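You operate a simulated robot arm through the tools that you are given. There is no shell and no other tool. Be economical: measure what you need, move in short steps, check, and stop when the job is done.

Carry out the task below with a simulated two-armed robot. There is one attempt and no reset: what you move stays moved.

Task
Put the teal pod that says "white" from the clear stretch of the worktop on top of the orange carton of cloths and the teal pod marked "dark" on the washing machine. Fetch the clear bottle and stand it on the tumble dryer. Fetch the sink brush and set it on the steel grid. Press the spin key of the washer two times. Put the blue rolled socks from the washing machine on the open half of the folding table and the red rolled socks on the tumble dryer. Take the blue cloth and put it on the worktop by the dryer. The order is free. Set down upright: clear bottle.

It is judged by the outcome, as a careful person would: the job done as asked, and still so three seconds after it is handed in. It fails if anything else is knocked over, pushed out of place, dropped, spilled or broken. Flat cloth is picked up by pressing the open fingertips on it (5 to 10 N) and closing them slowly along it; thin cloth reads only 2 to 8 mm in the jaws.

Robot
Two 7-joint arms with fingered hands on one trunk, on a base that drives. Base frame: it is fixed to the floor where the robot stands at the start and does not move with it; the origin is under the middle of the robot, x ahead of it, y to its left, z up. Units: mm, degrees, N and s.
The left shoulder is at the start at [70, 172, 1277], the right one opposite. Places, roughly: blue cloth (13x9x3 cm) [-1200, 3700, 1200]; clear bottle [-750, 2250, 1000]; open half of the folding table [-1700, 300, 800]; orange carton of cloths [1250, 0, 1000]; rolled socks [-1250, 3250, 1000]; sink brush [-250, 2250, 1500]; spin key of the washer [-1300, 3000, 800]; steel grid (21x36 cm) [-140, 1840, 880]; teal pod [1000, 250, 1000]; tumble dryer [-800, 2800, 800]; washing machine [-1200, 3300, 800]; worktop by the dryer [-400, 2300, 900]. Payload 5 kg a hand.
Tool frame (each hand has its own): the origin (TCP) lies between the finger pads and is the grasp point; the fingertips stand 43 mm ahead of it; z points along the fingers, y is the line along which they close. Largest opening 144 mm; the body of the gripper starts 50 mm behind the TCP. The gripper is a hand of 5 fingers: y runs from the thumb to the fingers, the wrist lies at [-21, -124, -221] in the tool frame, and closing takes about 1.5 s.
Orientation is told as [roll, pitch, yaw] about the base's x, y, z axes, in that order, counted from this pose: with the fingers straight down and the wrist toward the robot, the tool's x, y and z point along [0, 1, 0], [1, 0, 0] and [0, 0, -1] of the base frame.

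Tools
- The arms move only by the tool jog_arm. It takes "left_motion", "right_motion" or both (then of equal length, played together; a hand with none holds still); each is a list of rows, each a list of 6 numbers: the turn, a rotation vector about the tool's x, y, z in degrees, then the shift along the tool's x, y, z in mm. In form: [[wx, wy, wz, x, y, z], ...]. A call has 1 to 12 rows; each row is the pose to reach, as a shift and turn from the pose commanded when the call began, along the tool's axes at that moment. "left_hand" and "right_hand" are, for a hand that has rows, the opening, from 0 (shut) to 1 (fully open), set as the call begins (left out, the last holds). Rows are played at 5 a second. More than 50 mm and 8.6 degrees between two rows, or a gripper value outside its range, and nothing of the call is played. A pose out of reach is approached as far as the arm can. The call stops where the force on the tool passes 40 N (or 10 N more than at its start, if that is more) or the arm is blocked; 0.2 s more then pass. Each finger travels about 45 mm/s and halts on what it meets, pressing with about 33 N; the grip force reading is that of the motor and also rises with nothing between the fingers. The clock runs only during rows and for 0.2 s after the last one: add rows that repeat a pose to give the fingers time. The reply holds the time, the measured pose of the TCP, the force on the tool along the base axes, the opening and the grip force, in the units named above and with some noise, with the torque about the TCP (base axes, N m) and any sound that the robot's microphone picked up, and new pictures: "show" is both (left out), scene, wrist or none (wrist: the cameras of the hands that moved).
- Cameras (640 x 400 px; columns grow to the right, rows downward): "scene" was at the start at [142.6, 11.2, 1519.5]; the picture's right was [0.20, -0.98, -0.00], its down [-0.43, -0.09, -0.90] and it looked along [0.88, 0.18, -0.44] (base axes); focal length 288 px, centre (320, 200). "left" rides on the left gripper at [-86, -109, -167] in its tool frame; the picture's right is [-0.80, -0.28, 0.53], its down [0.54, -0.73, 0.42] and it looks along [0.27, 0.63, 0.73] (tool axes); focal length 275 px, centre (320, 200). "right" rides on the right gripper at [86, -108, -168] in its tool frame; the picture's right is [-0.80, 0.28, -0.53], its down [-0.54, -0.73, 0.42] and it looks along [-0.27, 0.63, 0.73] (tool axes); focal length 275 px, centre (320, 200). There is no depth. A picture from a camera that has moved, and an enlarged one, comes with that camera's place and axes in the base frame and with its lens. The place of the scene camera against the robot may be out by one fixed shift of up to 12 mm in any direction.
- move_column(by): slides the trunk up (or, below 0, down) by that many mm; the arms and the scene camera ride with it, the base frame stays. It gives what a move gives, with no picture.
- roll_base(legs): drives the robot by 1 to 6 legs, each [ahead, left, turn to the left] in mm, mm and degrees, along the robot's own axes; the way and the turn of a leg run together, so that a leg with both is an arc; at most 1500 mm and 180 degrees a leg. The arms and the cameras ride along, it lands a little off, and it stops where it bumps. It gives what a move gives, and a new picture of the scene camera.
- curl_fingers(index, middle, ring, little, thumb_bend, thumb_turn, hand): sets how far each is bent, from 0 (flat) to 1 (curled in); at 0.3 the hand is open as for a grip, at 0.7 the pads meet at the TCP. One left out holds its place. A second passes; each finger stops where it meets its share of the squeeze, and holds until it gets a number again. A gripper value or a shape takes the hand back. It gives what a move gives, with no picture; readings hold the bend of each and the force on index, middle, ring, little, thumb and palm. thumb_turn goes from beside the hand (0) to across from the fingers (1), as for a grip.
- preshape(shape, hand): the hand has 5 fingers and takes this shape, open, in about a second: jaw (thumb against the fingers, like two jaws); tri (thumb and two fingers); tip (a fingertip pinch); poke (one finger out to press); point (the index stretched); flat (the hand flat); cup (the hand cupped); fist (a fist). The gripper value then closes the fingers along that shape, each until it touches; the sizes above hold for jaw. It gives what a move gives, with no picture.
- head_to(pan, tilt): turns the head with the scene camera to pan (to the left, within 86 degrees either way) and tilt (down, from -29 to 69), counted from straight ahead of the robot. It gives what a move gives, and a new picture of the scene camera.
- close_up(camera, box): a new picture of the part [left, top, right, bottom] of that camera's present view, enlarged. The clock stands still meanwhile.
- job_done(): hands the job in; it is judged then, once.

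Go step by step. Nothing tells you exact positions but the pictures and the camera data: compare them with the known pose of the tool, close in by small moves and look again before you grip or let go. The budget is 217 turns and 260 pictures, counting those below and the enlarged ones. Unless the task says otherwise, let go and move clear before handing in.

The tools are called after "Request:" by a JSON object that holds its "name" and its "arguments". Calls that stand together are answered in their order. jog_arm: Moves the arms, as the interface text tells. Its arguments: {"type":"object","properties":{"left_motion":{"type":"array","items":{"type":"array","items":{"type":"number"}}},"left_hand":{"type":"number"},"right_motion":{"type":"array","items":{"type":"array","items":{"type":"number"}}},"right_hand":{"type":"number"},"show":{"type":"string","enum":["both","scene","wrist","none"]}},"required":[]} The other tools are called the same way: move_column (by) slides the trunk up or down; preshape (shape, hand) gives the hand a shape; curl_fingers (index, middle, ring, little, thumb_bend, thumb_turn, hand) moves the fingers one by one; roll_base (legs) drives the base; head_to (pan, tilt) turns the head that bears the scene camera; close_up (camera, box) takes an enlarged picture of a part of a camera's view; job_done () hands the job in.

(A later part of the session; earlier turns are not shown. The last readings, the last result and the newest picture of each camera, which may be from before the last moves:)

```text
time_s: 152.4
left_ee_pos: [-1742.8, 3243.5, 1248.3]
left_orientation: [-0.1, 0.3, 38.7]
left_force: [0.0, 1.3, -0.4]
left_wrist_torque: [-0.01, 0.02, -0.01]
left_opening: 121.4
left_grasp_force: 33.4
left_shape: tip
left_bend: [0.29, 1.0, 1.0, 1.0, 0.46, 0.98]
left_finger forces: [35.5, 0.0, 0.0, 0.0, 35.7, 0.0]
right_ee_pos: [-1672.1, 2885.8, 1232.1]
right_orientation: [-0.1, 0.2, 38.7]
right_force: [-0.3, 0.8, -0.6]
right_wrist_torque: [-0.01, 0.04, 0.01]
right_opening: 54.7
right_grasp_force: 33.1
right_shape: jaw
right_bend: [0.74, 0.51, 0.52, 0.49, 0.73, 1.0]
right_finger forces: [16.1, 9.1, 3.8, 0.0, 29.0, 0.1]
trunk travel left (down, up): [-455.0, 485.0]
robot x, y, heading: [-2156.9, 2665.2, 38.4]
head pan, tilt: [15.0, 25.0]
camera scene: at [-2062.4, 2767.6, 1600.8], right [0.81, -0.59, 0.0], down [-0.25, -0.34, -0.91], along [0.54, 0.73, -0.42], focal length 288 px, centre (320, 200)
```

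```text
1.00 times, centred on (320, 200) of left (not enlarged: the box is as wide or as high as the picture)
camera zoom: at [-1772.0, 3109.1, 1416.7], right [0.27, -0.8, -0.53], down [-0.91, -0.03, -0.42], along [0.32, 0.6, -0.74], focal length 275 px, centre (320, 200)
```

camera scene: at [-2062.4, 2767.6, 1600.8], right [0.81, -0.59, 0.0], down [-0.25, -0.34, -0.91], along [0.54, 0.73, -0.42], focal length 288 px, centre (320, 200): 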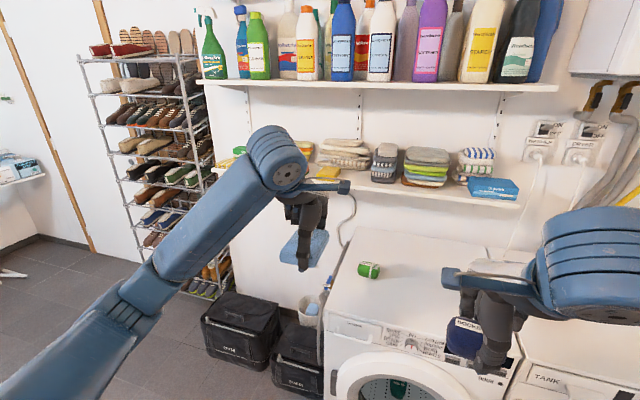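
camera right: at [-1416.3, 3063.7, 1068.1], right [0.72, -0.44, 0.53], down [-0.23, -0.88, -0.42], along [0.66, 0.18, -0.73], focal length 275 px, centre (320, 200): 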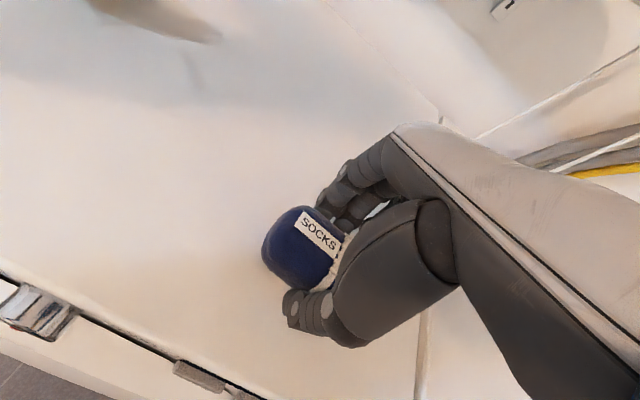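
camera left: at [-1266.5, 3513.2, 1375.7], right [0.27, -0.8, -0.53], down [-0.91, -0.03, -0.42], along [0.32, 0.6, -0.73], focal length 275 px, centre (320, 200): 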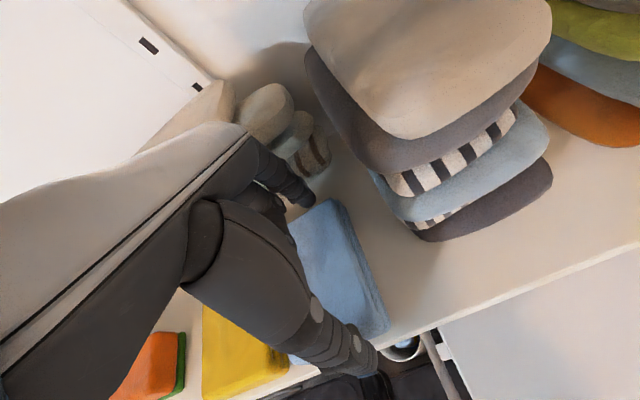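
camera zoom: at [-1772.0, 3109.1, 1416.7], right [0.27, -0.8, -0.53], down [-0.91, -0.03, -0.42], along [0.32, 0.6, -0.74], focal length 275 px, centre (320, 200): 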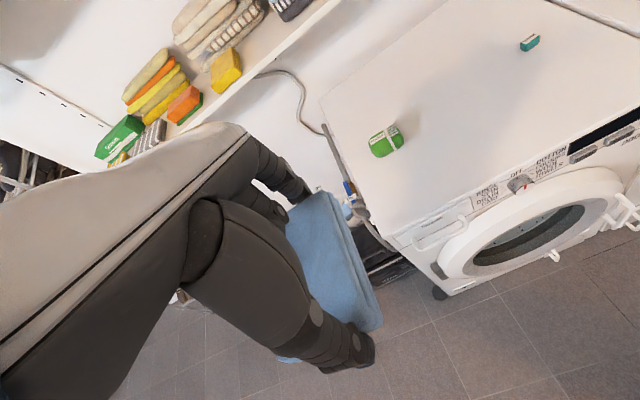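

Cloth is held. I'll drive right along the wall to the worktop by the dryer and look at it.

Request:
{"name": "roll_base", "arguments": {"legs": [[-130, 0, 0], [0, -1350, 0]]}}

Request:
{"name": "head_to", "arguments": {"pan": 5, "tilt": 30}}

```text
time_s: 160.0
left_ee_pos: [-1001.5, 2102.4, 1248.6]
left_orientation: [-0.1, 0.2, 37.8]
left_force: [-0.7, -0.1, -1.0]
left_wrist_torque: [0.02, -0.01, -0.01]
left_opening: 121.8
left_grasp_force: 33.4
left_shape: tip
left_bend: [0.29, 1.0, 1.0, 1.0, 0.46, 0.98]
left_finger forces: [35.5, 0.0, 0.1, 0.0, 35.8, 0.0]
right_ee_pos: [-937.8, 1741.2, 1232.1]
right_orientation: [0.0, 0.1, 37.9]
right_force: [-0.1, 0.9, -1.0]
right_wrist_torque: [-0.03, -0.01, 0.03]
right_opening: 54.9
right_grasp_force: 33.2
right_shape: jaw
right_bend: [0.74, 0.51, 0.52, 0.49, 0.73, 1.0]
right_finger forces: [16.1, 9.1, 3.8, 0.0, 29.0, 0.0]
trunk travel left (down, up): [-455.0, 485.0]
robot x, y, heading: [-1426.0, 1533.6, 38.0]
head pan, tilt: [15.0, 25.0]
camera scene: at [-1328.9, 1630.7, 1601.0], right [0.8, -0.6, 0.0], down [-0.25, -0.34, -0.91], along [0.55, 0.72, -0.42], focal length 288 px, centre (320, 200)
```

scene: 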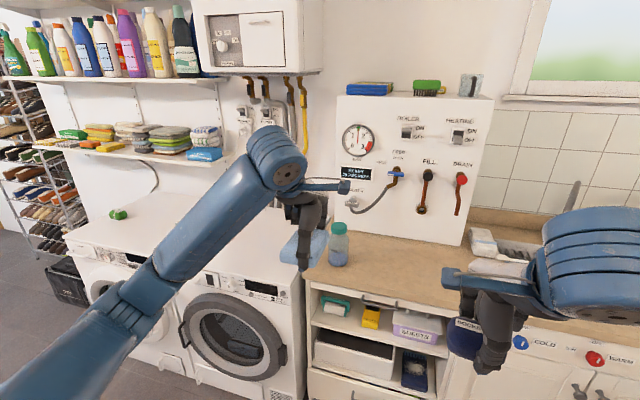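

```text
time_s: 160.7
left_ee_pos: [-1003.1, 2102.9, 1250.3]
left_orientation: [0.0, 0.4, 37.8]
left_force: [0.6, -0.6, 0.2]
left_wrist_torque: [0.02, -0.02, -0.03]
left_opening: 121.6
left_grasp_force: 32.6
left_shape: tip
left_bend: [0.29, 1.0, 1.0, 1.0, 0.46, 0.98]
left_finger forces: [35.5, 0.0, 0.0, 0.0, 35.7, 0.0]
right_ee_pos: [-936.9, 1741.8, 1232.2]
right_orientation: [0.0, 0.1, 38.0]
right_force: [-0.3, -0.6, -2.0]
right_wrist_torque: [-0.04, 0.0, 0.03]
right_opening: 55.0
right_grasp_force: 33.6
right_shape: jaw
right_bend: [0.74, 0.51, 0.52, 0.49, 0.73, 1.0]
right_finger forces: [16.0, 9.1, 3.8, 0.0, 29.0, 0.1]
trunk travel left (down, up): [-455.0, 485.0]
robot x, y, heading: [-1425.9, 1530.1, 37.8]
head pan, tilt: [5.0, 30.0]
camera scene: at [-1317.9, 1618.4, 1593.0], right [0.68, -0.73, 0.0], down [-0.37, -0.34, -0.87], along [0.63, 0.59, -0.5], focal length 288 px, centre (320, 200)
```

scene: 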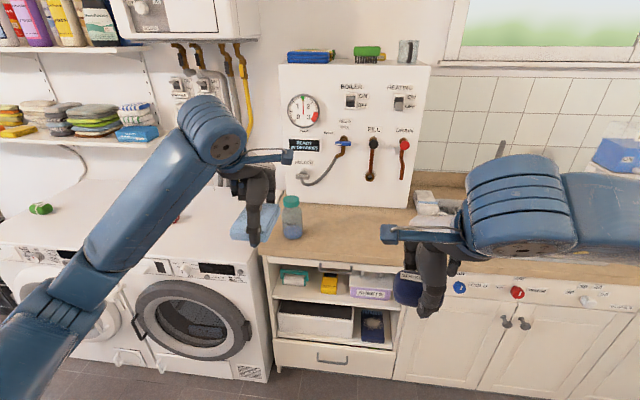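

The bottle is on the worktop's left part; right of it, in front of the valve panel, is a clear patch. I'll go in to set the cloth there.

Request:
{"name": "roll_base", "arguments": {"legs": [[0, -140, 0.8], [390, 0, 0]]}}

Request:
{"name": "move_column", "arguments": {"by": -80}}

Request:
{"name": "head_to", "arguments": {"pan": 5, "tilt": 42}}

```text
time_s: 164.1
left_ee_pos: [-619.7, 2241.5, 1249.6]
left_orientation: [-0.1, 0.2, 38.6]
left_force: [0.4, 0.0, 0.1]
left_wrist_torque: [-0.01, 0.03, -0.03]
left_opening: 121.5
left_grasp_force: 33.1
left_shape: tip
left_bend: [0.29, 1.0, 1.0, 1.0, 0.46, 0.98]
left_finger forces: [35.6, 0.1, 0.1, 0.1, 35.7, 0.0]
right_ee_pos: [-551.0, 1882.1, 1233.8]
right_orientation: [0.0, 0.1, 38.8]
right_force: [-0.5, 0.1, -0.8]
right_wrist_torque: [0.01, -0.02, 0.0]
right_opening: 54.9
right_grasp_force: 32.9
right_shape: jaw
right_bend: [0.74, 0.51, 0.52, 0.49, 0.73, 1.0]
right_finger forces: [16.1, 9.1, 3.8, 0.0, 29.1, 0.1]
trunk travel left (down, up): [-455.0, 485.0]
robot x, y, heading: [-1037.6, 1667.3, 38.7]
head pan, tilt: [5.0, 30.0]
camera scene: at [-929.7, 1753.4, 1593.2], right [0.69, -0.72, 0.0], down [-0.36, -0.34, -0.87], along [0.63, 0.6, -0.5], focal length 288 px, centre (320, 200)
```

scene: 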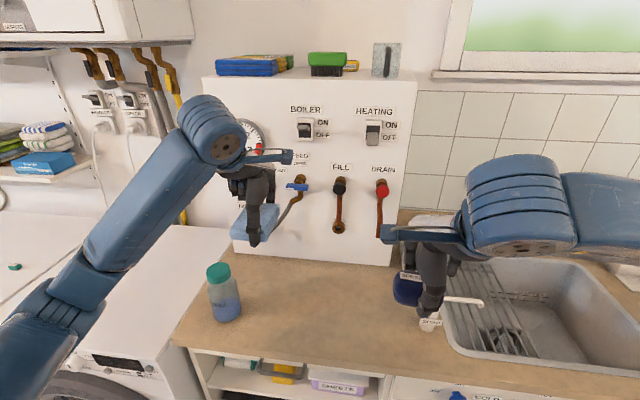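

```text
time_s: 165.3
left_ee_pos: [-619.4, 2241.2, 1168.1]
left_orientation: [0.1, 0.3, 38.6]
left_force: [-0.4, -0.2, -0.7]
left_wrist_torque: [-0.02, -0.02, 0.02]
left_opening: 121.7
left_grasp_force: 33.0
left_shape: tip
left_bend: [0.29, 1.0, 1.0, 1.0, 0.46, 0.98]
left_finger forces: [35.5, 0.0, 0.1, 0.0, 35.9, 0.1]
right_ee_pos: [-550.2, 1882.8, 1153.0]
right_orientation: [0.0, 0.2, 38.6]
right_force: [0.8, 0.4, -0.5]
right_wrist_torque: [-0.02, -0.01, -0.02]
right_opening: 54.9
right_grasp_force: 33.2
right_shape: jaw
right_bend: [0.74, 0.51, 0.52, 0.49, 0.73, 1.0]
right_finger forces: [16.0, 9.0, 3.8, 0.2, 29.0, 0.1]
trunk travel left (down, up): [-375.0, 565.0]
robot x, y, heading: [-1034.7, 1668.7, 38.7]
head pan, tilt: [5.0, 30.0]
```

```text
time_s: 166.0
left_ee_pos: [-618.8, 2241.5, 1169.0]
left_orientation: [0.1, 0.2, 38.6]
left_force: [-0.1, 0.7, -1.0]
left_wrist_torque: [0.0, -0.03, 0.03]
left_opening: 121.6
left_grasp_force: 33.3
left_shape: tip
left_bend: [0.29, 1.0, 1.0, 1.0, 0.46, 0.98]
left_finger forces: [35.5, 0.0, 0.0, 0.1, 35.8, 0.0]
right_ee_pos: [-549.5, 1883.3, 1153.8]
right_orientation: [0.0, 0.1, 38.7]
right_force: [0.4, -0.1, -0.7]
right_wrist_torque: [0.01, 0.03, 0.03]
right_opening: 54.9
right_grasp_force: 32.9
right_shape: jaw
right_bend: [0.74, 0.51, 0.52, 0.49, 0.73, 1.0]
right_finger forces: [16.1, 9.1, 3.9, 0.0, 29.0, 0.1]
trunk travel left (down, up): [-375.0, 565.0]
robot x, y, heading: [-1037.7, 1663.6, 38.7]
head pan, tilt: [5.0, 42.0]
camera scene: at [-934.0, 1749.4, 1494.8], right [0.69, -0.72, 0.0], down [-0.48, -0.46, -0.74], along [0.54, 0.51, -0.67], focal length 288 px, centre (320, 200)
```

scene: 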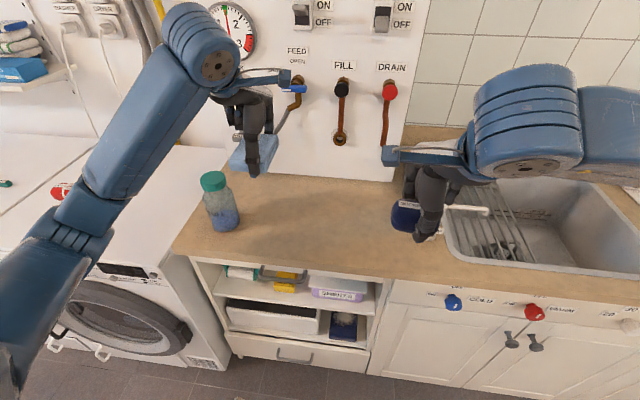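

Request:
{"name": "jog_arm", "arguments": {"left_motion": [[0, 0, 0, -20, 15, 20], [0, 0, 0, -45, 33, 50], [0, 0, 0, -45, 33, 95], [0, 0, 0, -45, 33, 140], [0, 0, 0, -45, 33, 175], [0, 0, 0, -45, 33, 195], [0, 0, 0, -45, 33, 195]], "show": "both"}}

Request:
{"name": "close_up", "arguments": {"camera": "scene", "box": [180, 120, 380, 270]}}

```text
time_s: 167.6
left_ee_pos: [-566.7, 2225.9, 973.5]
left_orientation: [-0.1, 0.2, 38.5]
left_force: [0.1, 0.1, -1.0]
left_wrist_torque: [0.02, 0.01, 0.01]
left_opening: 121.3
left_grasp_force: 33.0
left_shape: tip
left_bend: [0.29, 1.0, 1.0, 1.0, 0.46, 0.98]
left_finger forces: [35.3, 0.0, 0.1, 0.0, 35.6, 0.1]
right_ee_pos: [-549.6, 1882.5, 1152.0]
right_orientation: [0.0, 0.2, 38.8]
right_force: [0.3, -0.6, -0.1]
right_wrist_torque: [0.01, 0.02, -0.03]
right_opening: 55.1
right_grasp_force: 32.6
right_shape: jaw
right_bend: [0.74, 0.51, 0.52, 0.49, 0.73, 1.0]
right_finger forces: [16.1, 9.1, 3.8, 0.0, 28.9, 0.0]
trunk travel left (down, up): [-375.0, 565.0]
robot x, y, heading: [-1033.7, 1667.8, 38.8]
head pan, tilt: [5.0, 42.0]
camera scene: at [-933.7, 1749.1, 1494.7], right [0.69, -0.72, 0.0], down [-0.48, -0.46, -0.74], along [0.54, 0.51, -0.67], focal length 288 px, centre (320, 200)
camera left: at [-596.4, 2091.5, 1142.0], right [0.27, -0.8, -0.53], down [-0.91, -0.03, -0.42], along [0.32, 0.6, -0.73], focal length 275 px, centre (320, 200)
```

scene: 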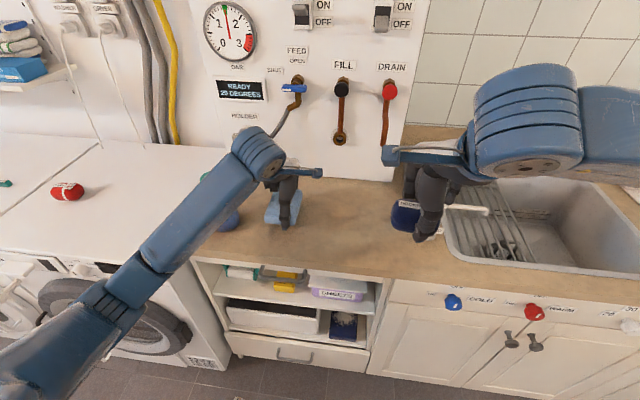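
left: 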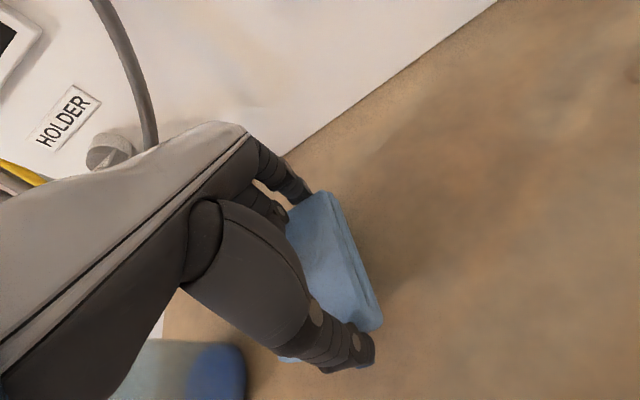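

```text
2.67 times, centred on (280, 195) of scene
camera zoom: at [-933.7, 1749.1, 1494.7], right [0.69, -0.72, 0.0], down [-0.48, -0.46, -0.74], along [0.54, 0.51, -0.67], focal length 769 px, centre (427, 213)
```

zoom: 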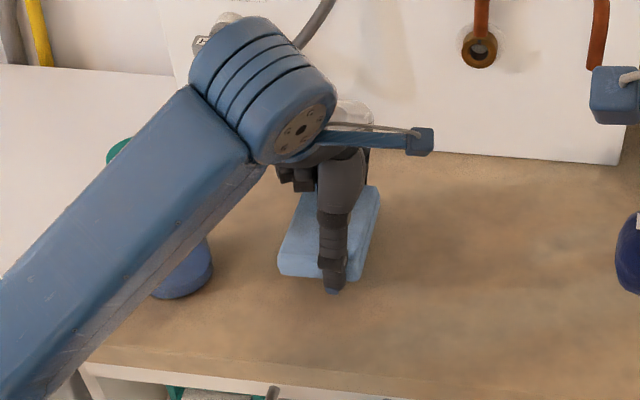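

The forearm passes near the bottle, so I'll shift the base 100 mm right before lowering further.

Request:
{"name": "roll_base", "arguments": {"legs": [[0, -100, 0]]}}

Request:
{"name": "close_up", "arguments": {"camera": "left", "box": [0, 0, 640, 400]}}

```text
time_s: 168.8
left_ee_pos: [-505.0, 2149.7, 973.0]
left_orientation: [0.0, 0.3, 38.6]
left_force: [-0.4, -0.6, 0.5]
left_wrist_torque: [0.0, 0.02, -0.01]
left_opening: 121.3
left_grasp_force: 32.8
left_shape: tip
left_bend: [0.29, 1.0, 1.0, 1.0, 0.46, 0.98]
left_finger forces: [35.3, 0.0, 0.0, 0.1, 35.6, 0.0]
right_ee_pos: [-487.3, 1805.7, 1152.1]
right_orientation: [0.0, 0.1, 38.6]
right_force: [0.4, 0.7, 0.2]
right_wrist_torque: [0.01, 0.02, -0.01]
right_opening: 54.8
right_grasp_force: 33.0
right_shape: jaw
right_bend: [0.74, 0.51, 0.52, 0.49, 0.73, 1.0]
right_finger forces: [16.1, 9.1, 3.8, 0.0, 28.9, 0.0]
trunk travel left (down, up): [-375.0, 565.0]
robot x, y, heading: [-974.0, 1588.7, 38.5]
head pan, tilt: [5.0, 42.0]
camera scene: at [-871.8, 1671.7, 1494.7], right [0.69, -0.72, 0.0], down [-0.48, -0.46, -0.74], along [0.54, 0.51, -0.67], focal length 288 px, centre (320, 200)
```

scene: 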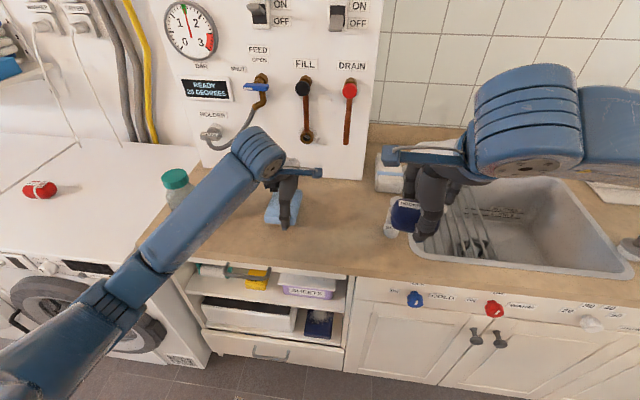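

```text
1.00 times, centred on (320, 200) of left (not enlarged: the box is as wide or as high as the picture)
camera zoom: at [-534.5, 2014.3, 1142.2], right [0.27, -0.8, -0.53], down [-0.91, -0.03, -0.42], along [0.32, 0.6, -0.73], focal length 275 px, centre (320, 200)
```

zoom: 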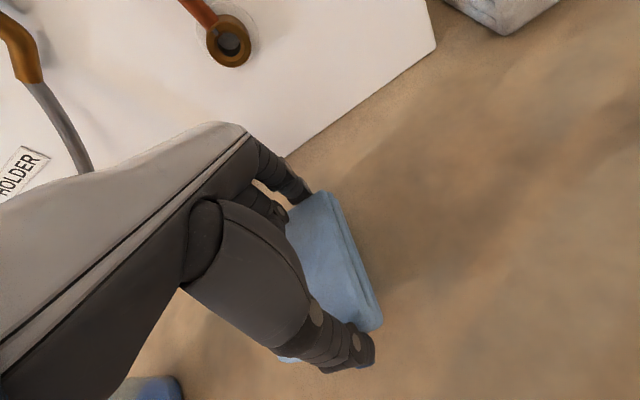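

Request:
{"name": "jog_arm", "arguments": {"left_motion": [[0, 0, 0, 0, 0, 6], [0, 0, 0, 0, 0, 11], [0, 0, 0, 0, 0, 15], [0, 0, 0, 0, 0, 19], [0, 0, 0, 0, 0, 19]], "show": "none"}}

Request:
{"name": "close_up", "arguments": {"camera": "scene", "box": [230, 160, 350, 240]}}

```text
time_s: 169.9
left_ee_pos: [-504.8, 2148.4, 954.5]
left_orientation: [0.0, 0.3, 38.6]
left_force: [-0.3, -0.1, -0.6]
left_wrist_torque: [-0.02, 0.0, 0.0]
left_opening: 121.2
left_grasp_force: 33.0
left_shape: tip
left_bend: [0.29, 1.0, 1.0, 1.0, 0.46, 0.98]
left_finger forces: [35.4, 0.0, 0.1, 0.1, 35.7, 0.0]
right_ee_pos: [-488.4, 1805.5, 1153.9]
right_orientation: [0.1, 0.1, 38.7]
right_force: [-0.6, 0.4, -1.1]
right_wrist_torque: [-0.01, -0.01, 0.02]
right_opening: 55.0
right_grasp_force: 32.9
right_shape: jaw
right_bend: [0.74, 0.51, 0.52, 0.49, 0.73, 1.0]
right_finger forces: [16.1, 9.1, 3.8, 0.1, 28.9, 0.0]
trunk travel left (down, up): [-375.0, 565.0]
robot x, y, heading: [-977.0, 1591.7, 38.7]
head pan, tilt: [5.0, 42.0]
```

```text
5.00 times, centred on (290, 200) of scene
camera zoom: at [-871.8, 1671.6, 1494.7], right [0.69, -0.72, 0.0], down [-0.48, -0.46, -0.74], along [0.54, 0.51, -0.67], focal length 1442 px, centre (470, 200)
```

zoom: 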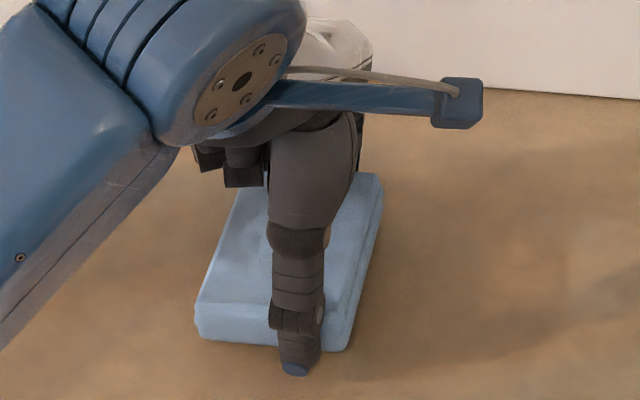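

Request:
{"name": "jog_arm", "arguments": {"left_motion": [[0, 0, 0, 0, 0, 2], [0, 0, 0, 0, 0, 4], [0, 0, 0, 0, 0, 6], [0, 0, 0, 0, 0, 6]], "show": "none"}}

```text
time_s: 170.9
left_ee_pos: [-504.8, 2148.2, 950.0]
left_orientation: [0.0, 0.3, 38.6]
left_force: [-0.3, -0.1, -0.7]
left_wrist_torque: [0.02, -0.01, -0.01]
left_opening: 121.3
left_grasp_force: 33.1
left_shape: tip
left_bend: [0.29, 1.0, 1.0, 1.0, 0.46, 0.98]
left_finger forces: [35.3, 0.0, 0.0, 0.1, 35.7, 0.0]
right_ee_pos: [-487.6, 1805.2, 1153.6]
right_orientation: [0.0, 0.1, 38.7]
right_force: [-0.4, 0.1, -1.4]
right_wrist_torque: [-0.01, -0.01, -0.03]
right_opening: 54.8
right_grasp_force: 32.8
right_shape: jaw
right_bend: [0.74, 0.51, 0.52, 0.49, 0.73, 1.0]
right_finger forces: [16.1, 9.2, 3.8, 0.0, 28.9, 0.0]
trunk travel left (down, up): [-375.0, 565.0]
robot x, y, heading: [-973.6, 1591.1, 38.9]
head pan, tilt: [5.0, 42.0]
```

Request:
{"name": "jog_arm", "arguments": {"left_motion": [[0, 0, 0, 0, 0, 2], [0, 0, 0, 0, 0, 4], [0, 0, 0, 0, 0, 4]], "show": "none"}}

```text
time_s: 171.8
left_ee_pos: [-505.0, 2149.4, 945.6]
left_orientation: [0.0, 0.4, 38.7]
left_force: [0.6, -0.3, 0.7]
left_wrist_torque: [0.03, -0.01, 0.01]
left_opening: 121.3
left_grasp_force: 33.1
left_shape: tip
left_bend: [0.29, 1.0, 1.0, 1.0, 0.46, 0.98]
left_finger forces: [35.3, 0.1, 0.0, 0.0, 35.7, 0.1]
right_ee_pos: [-488.0, 1803.9, 1153.1]
right_orientation: [0.0, 0.2, 38.7]
right_force: [-0.4, -0.2, -0.8]
right_wrist_torque: [0.01, 0.02, 0.0]
right_opening: 54.9
right_grasp_force: 32.9
right_shape: jaw
right_bend: [0.74, 0.51, 0.52, 0.49, 0.73, 1.0]
right_finger forces: [16.1, 9.1, 3.8, 0.1, 28.9, 0.0]
trunk travel left (down, up): [-375.0, 565.0]
robot x, y, heading: [-972.8, 1591.4, 38.6]
head pan, tilt: [5.0, 42.0]
```

Request:
{"name": "jog_arm", "arguments": {"left_motion": [[0, 0, 0, 0, 0, 2], [0, 0, 0, 0, 0, 3], [0, 0, 0, 0, 0, 3]], "show": "none"}}

Request:
{"name": "close_up", "arguments": {"camera": "scene", "box": [230, 160, 350, 240]}}

```text
time_s: 172.6
left_ee_pos: [-505.2, 2148.7, 942.5]
left_orientation: [0.0, 0.1, 38.7]
left_force: [0.5, 0.6, 5.4]
left_wrist_torque: [0.25, -0.37, 0.03]
left_opening: 121.6
left_grasp_force: 32.9
left_shape: tip
left_bend: [0.29, 1.0, 1.0, 1.0, 0.46, 0.98]
left_finger forces: [40.9, 0.1, 0.0, 0.1, 35.1, 0.0]
right_ee_pos: [-488.3, 1804.2, 1152.2]
right_orientation: [0.1, 0.1, 38.6]
right_force: [-0.5, 0.0, -0.7]
right_wrist_torque: [0.01, 0.0, -0.01]
right_opening: 55.0
right_grasp_force: 32.9
right_shape: jaw
right_bend: [0.74, 0.51, 0.52, 0.49, 0.73, 1.0]
right_finger forces: [16.0, 9.1, 3.8, 0.0, 28.9, 0.1]
trunk travel left (down, up): [-375.0, 565.0]
robot x, y, heading: [-976.8, 1590.1, 38.6]
head pan, tilt: [5.0, 42.0]
```

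```text
5.00 times, centred on (290, 200) of scene
camera zoom: at [-872.5, 1671.3, 1494.9], right [0.69, -0.72, 0.0], down [-0.48, -0.46, -0.74], along [0.54, 0.51, -0.67], focal length 1442 px, centre (470, 200)
```

zoom: 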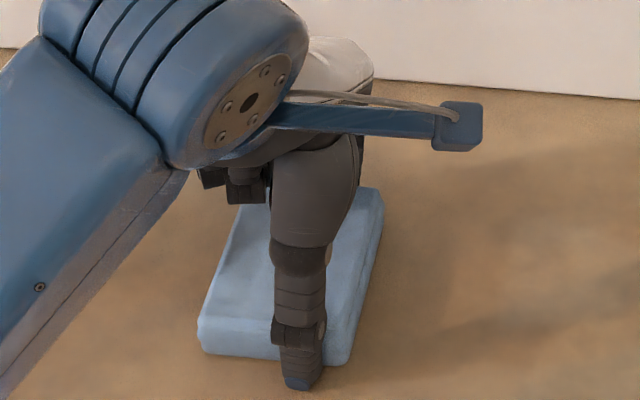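

Contact. I'll open and rise straight up.

Request:
{"name": "jog_arm", "arguments": {"left_motion": [[0, 0, 0, 0, 0, -2], [0, 0, 0, 0, 0, -2], [0, 0, 0, 0, 0, -2], [0, 0, 0, 0, 0, -15], [0, 0, 0, 0, 0, -40], [0, 0, 0, 0, 0, -80], [0, 0, 0, 0, 0, -125], [0, 0, 0, 0, 0, -170], [0, 0, 0, 0, 0, -200]], "left_hand": 1, "show": "both"}}

```text
time_s: 174.6
left_ee_pos: [-505.6, 2149.5, 1141.7]
left_orientation: [0.0, 0.2, 38.6]
left_force: [-0.7, -0.1, -0.4]
left_wrist_torque: [0.0, -0.01, 0.03]
left_opening: 143.7
left_grasp_force: 0.0
left_shape: tip
left_bend: [0.3, 0.98, 0.99, 0.99, 0.3, 0.98]
left_finger forces: [0.1, 0.1, 0.0, 0.0, 0.0, 0.1]
right_ee_pos: [-488.1, 1805.2, 1153.4]
right_orientation: [-0.1, 0.1, 38.7]
right_force: [-0.5, -0.2, -0.7]
right_wrist_torque: [0.02, -0.01, -0.02]
right_opening: 54.7
right_grasp_force: 33.6
right_shape: jaw
right_bend: [0.74, 0.51, 0.52, 0.49, 0.73, 1.0]
right_finger forces: [16.2, 9.2, 3.8, 0.0, 28.9, 0.0]
trunk travel left (down, up): [-375.0, 565.0]
robot x, y, heading: [-970.8, 1591.8, 38.6]
head pan, tilt: [5.0, 42.0]
camera scene: at [-872.6, 1671.6, 1494.7], right [0.69, -0.72, 0.0], down [-0.48, -0.46, -0.74], along [0.54, 0.51, -0.67], focal length 288 px, centre (320, 200)
camera left: at [-534.4, 2015.2, 1310.8], right [0.27, -0.8, -0.53], down [-0.91, -0.03, -0.42], along [0.32, 0.6, -0.74], focal length 275 px, centre (320, 200)
```

scene: 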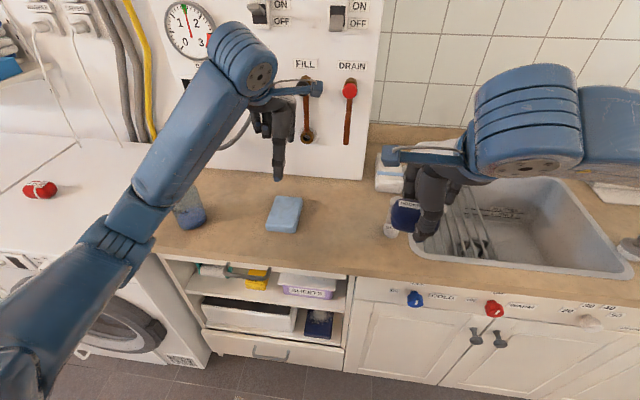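
left: 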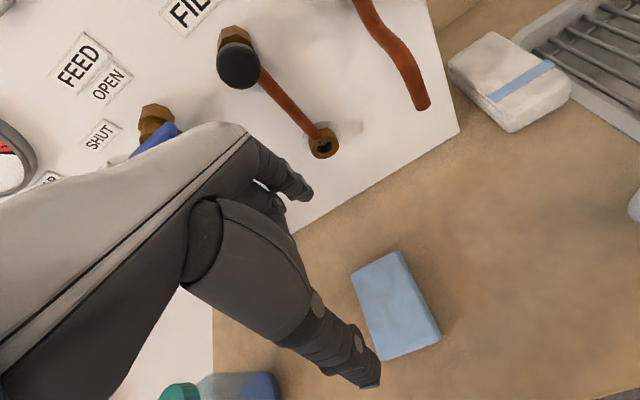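

Cloth lies flat on the worktop. Next the bottle with the left hand: I'll raise it, set the jaw shape, and shift left to look down on the bottle.

Request:
{"name": "jog_arm", "arguments": {"left_motion": [[0, 0, 0, 0, -20, -40], [0, 0, 0, 0, -40, -80], [0, 0, 0, 0, -80, -110], [0, 0, 0, 0, -120, -110], [0, 0, 0, 0, -160, -110]], "show": "none"}}

Request:
{"name": "preshape", "arguments": {"shape": "jaw", "hand": "left"}}

Request:
{"name": "roll_base", "arguments": {"legs": [[0, 200, 0]]}}

Request:
{"name": "close_up", "arguments": {"camera": "left", "box": [0, 0, 640, 400]}}

```text
time_s: 175.8
left_ee_pos: [-630.0, 2048.5, 1252.8]
left_orientation: [0.0, 0.3, 38.6]
left_force: [-0.6, 0.0, -0.1]
left_wrist_torque: [0.02, 0.0, 0.02]
left_opening: 143.9
left_grasp_force: 0.1
left_shape: tip
left_bend: [0.3, 0.98, 0.99, 0.99, 0.3, 0.98]
left_finger forces: [0.0, 0.1, 0.0, 0.0, 0.0, 0.0]
right_ee_pos: [-489.0, 1805.1, 1153.3]
right_orientation: [0.0, 0.1, 38.8]
right_force: [0.1, -0.7, -0.5]
right_wrist_torque: [0.0, -0.02, -0.06]
right_opening: 54.8
right_grasp_force: 32.8
right_shape: jaw
right_bend: [0.74, 0.51, 0.52, 0.49, 0.73, 1.0]
right_finger forces: [16.0, 9.2, 3.8, 0.0, 29.0, 0.0]
trunk travel left (down, up): [-375.0, 565.0]
robot x, y, heading: [-973.5, 1587.7, 38.8]
head pan, tilt: [5.0, 42.0]
```

```text
time_s: 176.7
left_ee_pos: [-628.6, 2049.1, 1251.6]
left_orientation: [0.1, 0.3, 38.5]
left_force: [0.6, 0.4, 0.6]
left_wrist_torque: [-0.01, 0.01, 0.02]
left_opening: 143.6
left_grasp_force: 0.0
left_shape: jaw
left_bend: [0.3, 0.3, 0.3, 0.3, 0.3, 0.98]
left_finger forces: [0.0, 0.1, 0.0, 0.1, 0.1, 0.0]
right_ee_pos: [-487.6, 1804.9, 1153.2]
right_orientation: [0.1, 0.1, 38.8]
right_force: [0.4, 0.7, -0.3]
right_wrist_torque: [0.01, -0.02, 0.0]
right_opening: 54.6
right_grasp_force: 32.6
right_shape: jaw
right_bend: [0.74, 0.51, 0.52, 0.49, 0.73, 1.0]
right_finger forces: [16.1, 9.1, 3.9, 0.0, 28.9, 0.1]
trunk travel left (down, up): [-375.0, 565.0]
robot x, y, heading: [-975.4, 1587.0, 38.7]
head pan, tilt: [5.0, 42.0]
```

```text
time_s: 178.2
left_ee_pos: [-752.2, 2205.6, 1252.7]
left_orientation: [0.0, 0.3, 38.7]
left_force: [0.4, 0.4, -0.7]
left_wrist_torque: [-0.06, -0.01, -0.05]
left_opening: 143.9
left_grasp_force: 0.0
left_shape: jaw
left_bend: [0.3, 0.3, 0.3, 0.3, 0.3, 0.98]
left_finger forces: [0.0, 0.1, 0.0, 0.0, 0.0, 0.0]
right_ee_pos: [-611.9, 1960.4, 1151.6]
right_orientation: [0.0, 0.1, 38.6]
right_force: [0.0, 0.8, -0.7]
right_wrist_torque: [0.02, -0.03, -0.01]
right_opening: 54.9
right_grasp_force: 32.6
right_shape: jaw
right_bend: [0.74, 0.51, 0.52, 0.49, 0.73, 1.0]
right_finger forces: [16.1, 9.1, 3.8, 0.1, 28.9, 0.0]
trunk travel left (down, up): [-375.0, 565.0]
robot x, y, heading: [-1095.6, 1747.7, 38.8]
head pan, tilt: [5.0, 42.0]
camera scene: at [-995.8, 1826.2, 1494.7], right [0.69, -0.72, 0.0], down [-0.48, -0.46, -0.74], along [0.54, 0.51, -0.67], focal length 288 px, centre (320, 200)
```

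scene: 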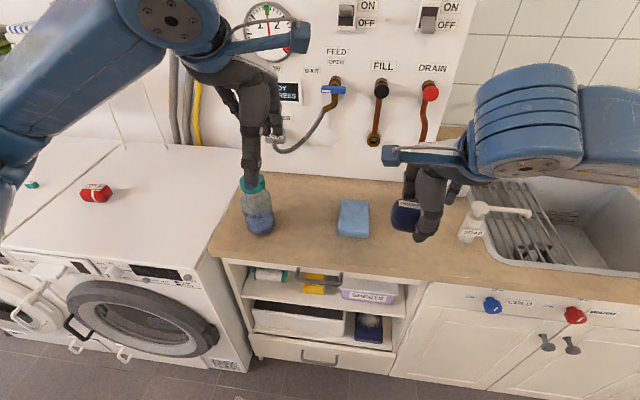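

```text
1.00 times, centred on (320, 200) of left (not enlarged: the box is as wide or as high as the picture)
camera zoom: at [-782.5, 2069.8, 1420.6], right [0.27, -0.8, -0.53], down [-0.91, -0.03, -0.42], along [0.32, 0.6, -0.73], focal length 275 px, centre (320, 200)
```

zoom: 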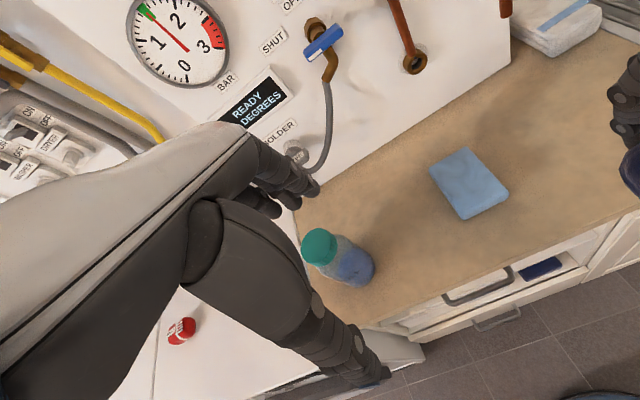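

Request:
{"name": "jog_arm", "arguments": {"left_motion": [[0, 0, 0, 20, 30, 0], [0, 0, 0, 42, 65, 10], [0, 0, 0, 65, 99, 30], [0, 0, 0, 65, 99, 65], [0, 0, 0, 65, 99, 90], [0, 0, 0, 65, 99, 90]], "left_hand": 0.8, "show": "both"}}

Request:
{"name": "close_up", "arguments": {"camera": "scene", "box": [180, 80, 340, 250]}}

```text
time_s: 179.6
left_ee_pos: [-717.0, 2317.4, 1161.8]
left_orientation: [0.0, 0.2, 38.6]
left_force: [0.0, -0.6, 0.5]
left_wrist_torque: [0.02, 0.0, -0.01]
left_opening: 115.4
left_grasp_force: 0.0
left_shape: jaw
left_bend: [0.26, 0.34, 0.32, 0.33, 0.51, 0.99]
left_finger forces: [0.0, 0.0, 0.1, 0.0, 0.1, 0.0]
right_ee_pos: [-613.2, 1960.9, 1153.1]
right_orientation: [0.0, 0.1, 38.7]
right_force: [0.6, -0.6, -0.7]
right_wrist_torque: [0.0, -0.02, 0.02]
right_opening: 54.9
right_grasp_force: 33.5
right_shape: jaw
right_bend: [0.74, 0.51, 0.52, 0.49, 0.73, 1.0]
right_finger forces: [16.0, 9.0, 3.8, 0.1, 29.0, 0.0]
trunk travel left (down, up): [-375.0, 565.0]
robot x, y, heading: [-1100.2, 1746.3, 39.0]
head pan, tilt: [5.0, 42.0]
camera scene: at [-996.5, 1827.0, 1494.7], right [0.69, -0.72, 0.0], down [-0.48, -0.46, -0.74], along [0.54, 0.51, -0.67], focal length 288 px, centre (320, 200)
camera left: at [-746.6, 2183.1, 1330.0], right [0.27, -0.8, -0.53], down [-0.91, -0.03, -0.42], along [0.32, 0.6, -0.73], focal length 275 px, centre (320, 200)
```

scene: 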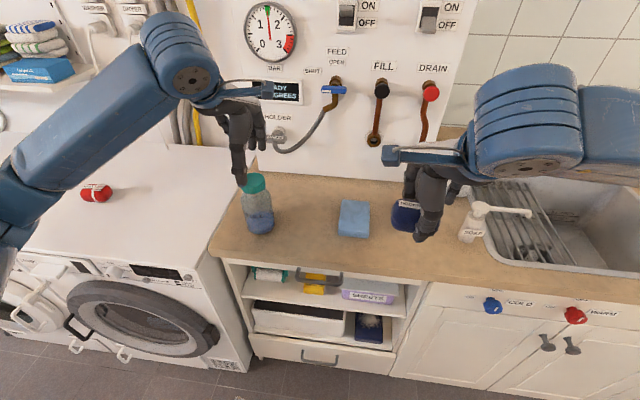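
left: 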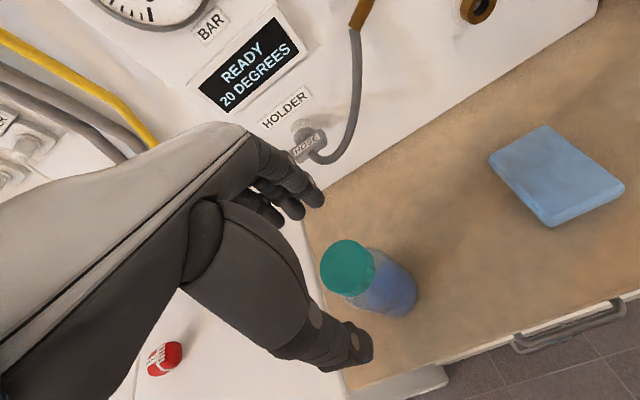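

```text
2.35 times, centred on (260, 165) of scene
camera zoom: at [-996.5, 1827.0, 1494.7], right [0.69, -0.72, 0.0], down [-0.48, -0.46, -0.74], along [0.54, 0.51, -0.67], focal length 678 px, centre (461, 282)
```

zoom: 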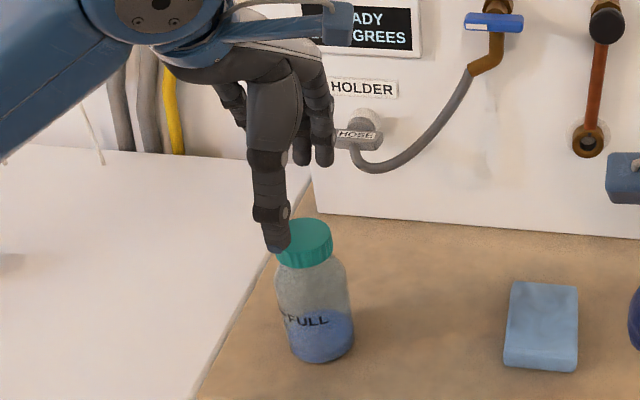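

Request:
{"name": "jog_arm", "arguments": {"left_motion": [[0, 0, 0, -8, 7, 30], [0, 0, 0, -8, 7, 60], [0, 0, 0, -8, 7, 90], [0, 0, 0, -8, 7, 112], [0, 0, 0, -8, 7, 112]], "show": "wrist"}}

Request:
{"name": "close_up", "arguments": {"camera": "scene", "box": [180, 80, 340, 250]}}

```text
time_s: 180.8
left_ee_pos: [-708.2, 2316.4, 1050.8]
left_orientation: [0.1, 0.1, 38.6]
left_force: [-0.4, 0.1, -0.2]
left_wrist_torque: [0.01, 0.02, 0.0]
left_opening: 115.4
left_grasp_force: 0.2
left_shape: jaw
left_bend: [0.26, 0.34, 0.32, 0.33, 0.51, 0.99]
left_finger forces: [0.0, 0.0, 0.0, 0.1, 0.1, 0.0]
right_ee_pos: [-612.3, 1960.6, 1152.2]
right_orientation: [0.0, 0.1, 38.7]
right_force: [0.3, 0.5, 0.3]
right_wrist_torque: [0.0, 0.0, 0.03]
right_opening: 55.1
right_grasp_force: 33.2
right_shape: jaw
right_bend: [0.74, 0.51, 0.52, 0.49, 0.73, 1.0]
right_finger forces: [16.0, 9.2, 3.7, 0.1, 29.0, 0.1]
trunk travel left (down, up): [-375.0, 565.0]
robot x, y, heading: [-1096.9, 1742.3, 38.8]
head pan, tilt: [5.0, 42.0]
camera left: at [-736.6, 2181.0, 1218.6], right [0.27, -0.8, -0.53], down [-0.91, -0.03, -0.42], along [0.32, 0.6, -0.73], focal length 275 px, centre (320, 200)
```

left: 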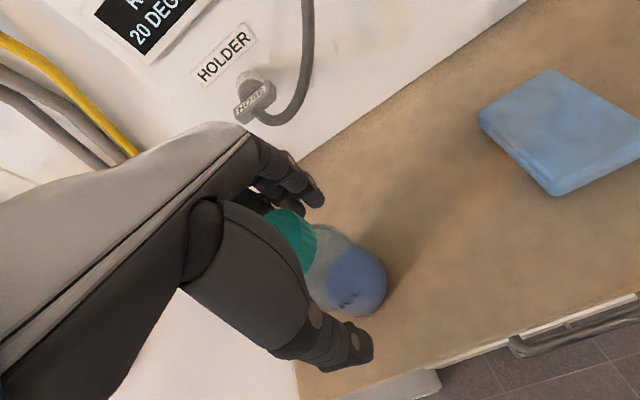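

```text
2.35 times, centred on (260, 165) of scene
camera zoom: at [-996.7, 1826.6, 1494.8], right [0.69, -0.72, 0.0], down [-0.48, -0.46, -0.74], along [0.54, 0.51, -0.67], focal length 678 px, centre (461, 282)
```

zoom: 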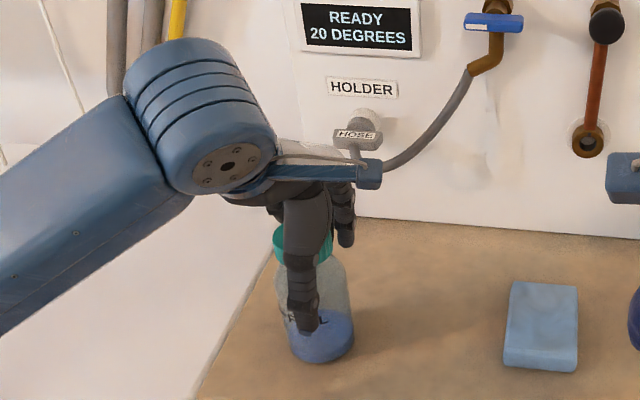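

Request:
{"name": "jog_arm", "arguments": {"left_motion": [[0, 0, 0, 0, 0, 0], [0, 0, 0, 0, 0, 0], [0, 0, 0, 0, 0, 0], [0, 0, 0, 0, 0, 0], [0, 0, 0, 0, 0, 0], [0, 0, 0, 0, 0, 0], [0, 0, 0, 0, 0, 0]], "left_hand": 0, "show": "wrist"}}

Request:
{"name": "close_up", "arguments": {"camera": "scene", "box": [180, 80, 340, 250]}}

```text
time_s: 182.4
left_ee_pos: [-707.0, 2316.0, 1050.8]
left_orientation: [0.0, 0.2, 38.6]
left_force: [0.4, 0.6, -0.2]
left_wrist_torque: [0.02, 0.0, 0.02]
left_opening: 9.6
left_grasp_force: 33.2
left_shape: jaw
left_bend: [0.69, 0.58, 0.71, 0.64, 0.74, 1.0]
left_finger forces: [0.0, 0.0, 0.4, 0.1, 0.1, 0.0]
right_ee_pos: [-613.3, 1960.1, 1152.4]
right_orientation: [0.0, 0.1, 38.6]
right_force: [-0.9, 0.2, -0.8]
right_wrist_torque: [0.01, -0.04, -0.03]
right_opening: 55.0
right_grasp_force: 33.2
right_shape: jaw
right_bend: [0.74, 0.51, 0.52, 0.49, 0.73, 1.0]
right_finger forces: [16.2, 9.1, 3.8, 0.0, 29.0, 0.0]
trunk travel left (down, up): [-375.0, 565.0]
robot x, y, heading: [-1101.7, 1748.8, 38.8]
head pan, tilt: [5.0, 42.0]
camera left: at [-736.6, 2181.0, 1218.6], right [0.27, -0.8, -0.53], down [-0.91, -0.03, -0.42], along [0.32, 0.6, -0.73], focal length 275 px, centre (320, 200)
```

left: 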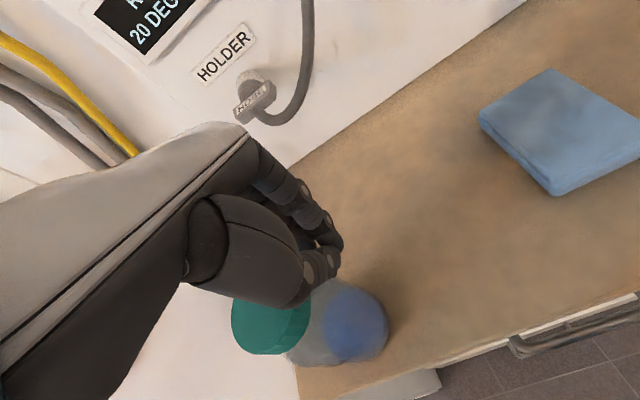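

```text
2.35 times, centred on (260, 165) of scene
camera zoom: at [-996.6, 1826.5, 1494.8], right [0.69, -0.72, 0.0], down [-0.48, -0.46, -0.74], along [0.54, 0.51, -0.67], focal length 678 px, centre (461, 282)
```

zoom: 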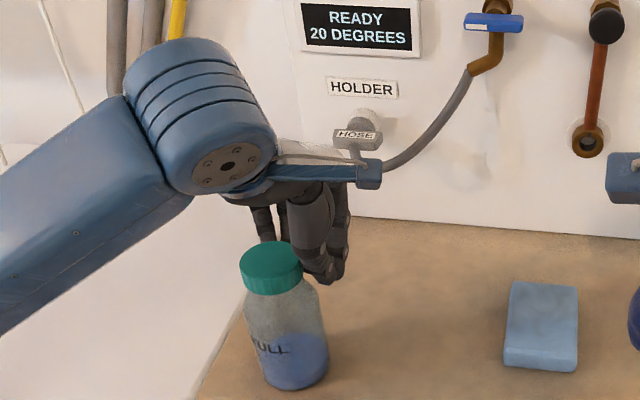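

The bottle slipped out of the jaws but stands upright, shifted a bit. I'll move the closed fingers gently away to the right, then up, and take a better grip.

Request:
{"name": "jog_arm", "arguments": {"left_motion": [[0, 0, 0, -8, 4, 0], [0, 0, 0, -18, 8, 0], [0, 0, 0, -20, 10, -30], [0, 0, 0, -20, 10, -70], [0, 0, 0, -20, 10, -110], [0, 0, 0, -20, 10, -150], [0, 0, 0, -20, 10, -150]], "show": "none"}}

Request:
{"name": "preshape", "arguments": {"shape": "tri", "hand": "left"}}

Request:
{"name": "jog_arm", "arguments": {"left_motion": [[0, 0, 0, 0, 0, 0], [0, 0, 0, 0, 0, 0]], "left_hand": 0.75, "show": "both"}}

Request:
{"name": "close_up", "arguments": {"camera": "scene", "box": [180, 80, 340, 250]}}

Request:
{"name": "close_up", "arguments": {"camera": "left", "box": [240, 160, 440, 360]}}

```text
time_s: 184.0
left_ee_pos: [-687.9, 2305.6, 1198.3]
left_orientation: [0.0, 0.3, 38.5]
left_force: [0.6, -0.4, 0.4]
left_wrist_torque: [-0.01, 0.0, 0.01]
left_opening: 9.6
left_grasp_force: 32.9
left_shape: jaw
left_bend: [0.69, 0.58, 0.71, 0.64, 0.74, 1.0]
left_finger forces: [0.0, 0.0, 0.0, 0.0, 0.0, 0.1]
right_ee_pos: [-611.6, 1961.2, 1152.6]
right_orientation: [0.0, 0.1, 38.7]
right_force: [0.5, 0.2, -0.4]
right_wrist_torque: [-0.03, 0.01, -0.01]
right_opening: 54.9
right_grasp_force: 32.8
right_shape: jaw
right_bend: [0.74, 0.51, 0.52, 0.49, 0.73, 1.0]
right_finger forces: [16.1, 9.1, 3.8, 0.1, 29.0, 0.0]
trunk travel left (down, up): [-375.0, 565.0]
robot x, y, heading: [-1098.1, 1745.6, 38.9]
head pan, tilt: [5.0, 42.0]
```

```text
time_s: 184.9
left_ee_pos: [-687.3, 2306.5, 1200.2]
left_orientation: [0.0, 0.2, 38.5]
left_force: [0.0, 0.2, 0.2]
left_wrist_torque: [0.0, -0.03, 0.01]
left_opening: 143.5
left_grasp_force: 0.1
left_shape: tri
left_bend: [0.3, 0.3, 0.99, 0.99, 0.3, 0.98]
left_finger forces: [0.0, 0.0, 0.0, 0.1, 0.1, 0.1]
right_ee_pos: [-612.5, 1960.5, 1151.8]
right_orientation: [0.0, 0.1, 38.7]
right_force: [-0.2, -0.3, -1.5]
right_wrist_torque: [-0.02, 0.0, -0.01]
right_opening: 55.0
right_grasp_force: 33.1
right_shape: jaw
right_bend: [0.74, 0.51, 0.52, 0.49, 0.73, 1.0]
right_finger forces: [16.1, 9.1, 3.8, 0.0, 29.0, 0.0]
trunk travel left (down, up): [-375.0, 565.0]
robot x, y, heading: [-1097.8, 1746.8, 38.9]
head pan, tilt: [5.0, 42.0]
```

```text
time_s: 185.5
left_ee_pos: [-687.7, 2306.5, 1198.7]
left_orientation: [-0.1, 0.3, 38.6]
left_force: [-0.6, 0.0, -1.0]
left_wrist_torque: [-0.03, 0.0, -0.04]
left_opening: 108.2
left_grasp_force: 0.1
left_shape: tri
left_bend: [0.26, 0.36, 0.99, 0.99, 0.56, 0.99]
left_finger forces: [0.1, 0.0, 0.0, 0.1, 0.1, 0.0]
right_ee_pos: [-612.3, 1961.8, 1153.6]
right_orientation: [0.0, 0.1, 38.7]
right_force: [0.5, -0.1, -1.0]
right_wrist_torque: [0.01, 0.02, 0.0]
right_opening: 54.9
right_grasp_force: 33.4
right_shape: jaw
right_bend: [0.74, 0.51, 0.52, 0.49, 0.73, 1.0]
right_finger forces: [16.2, 9.1, 3.8, 0.0, 29.0, 0.0]
trunk travel left (down, up): [-375.0, 565.0]
robot x, y, heading: [-1097.3, 1746.3, 38.9]
head pan, tilt: [5.0, 42.0]
camera scene: at [-996.4, 1827.0, 1494.7], right [0.69, -0.72, 0.0], down [-0.48, -0.46, -0.74], along [0.54, 0.51, -0.67], focal length 288 px, centre (320, 200)
camera left: at [-716.4, 2171.4, 1367.2], right [0.27, -0.8, -0.53], down [-0.91, -0.03, -0.42], along [0.32, 0.6, -0.73], focal length 275 px, centre (320, 200)
```

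scene: 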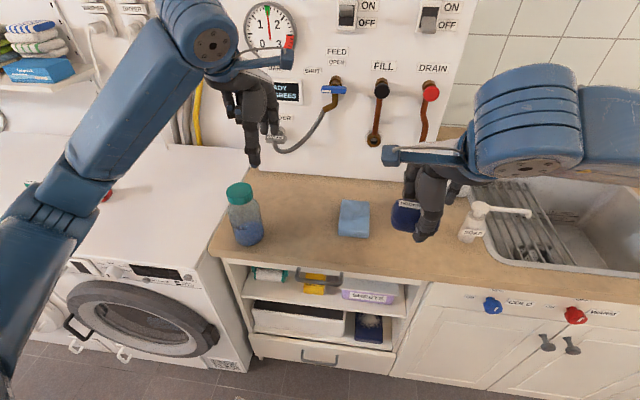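
left: 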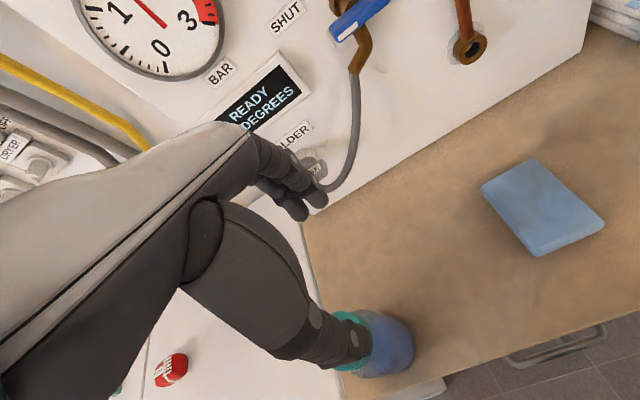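

```text
2.35 times, centred on (260, 165) of scene
camera zoom: at [-996.4, 1827.0, 1494.7], right [0.69, -0.72, 0.0], down [-0.48, -0.46, -0.74], along [0.54, 0.51, -0.67], focal length 678 px, centre (461, 282)
```

zoom: 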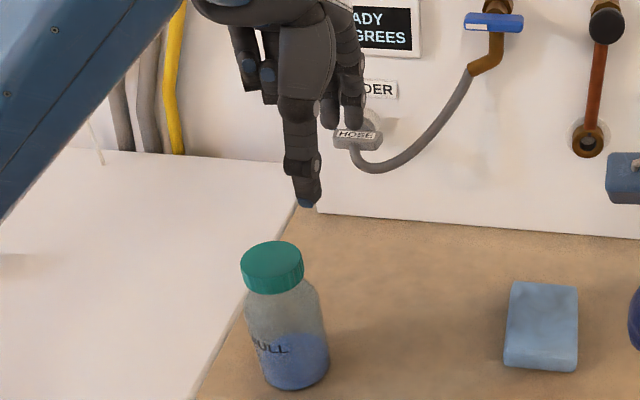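

```text
2.00 times, centred on (340, 260) of left
camera zoom: at [-716.4, 2171.4, 1367.2], right [0.27, -0.8, -0.53], down [-0.91, -0.03, -0.42], along [0.32, 0.6, -0.73], focal length 551 px, centre (280, 80)
```

zoom: 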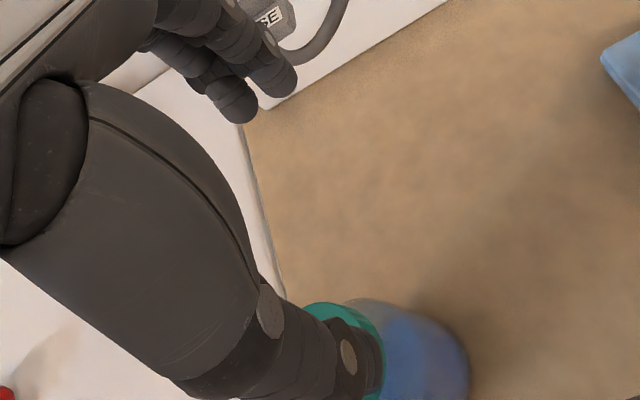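

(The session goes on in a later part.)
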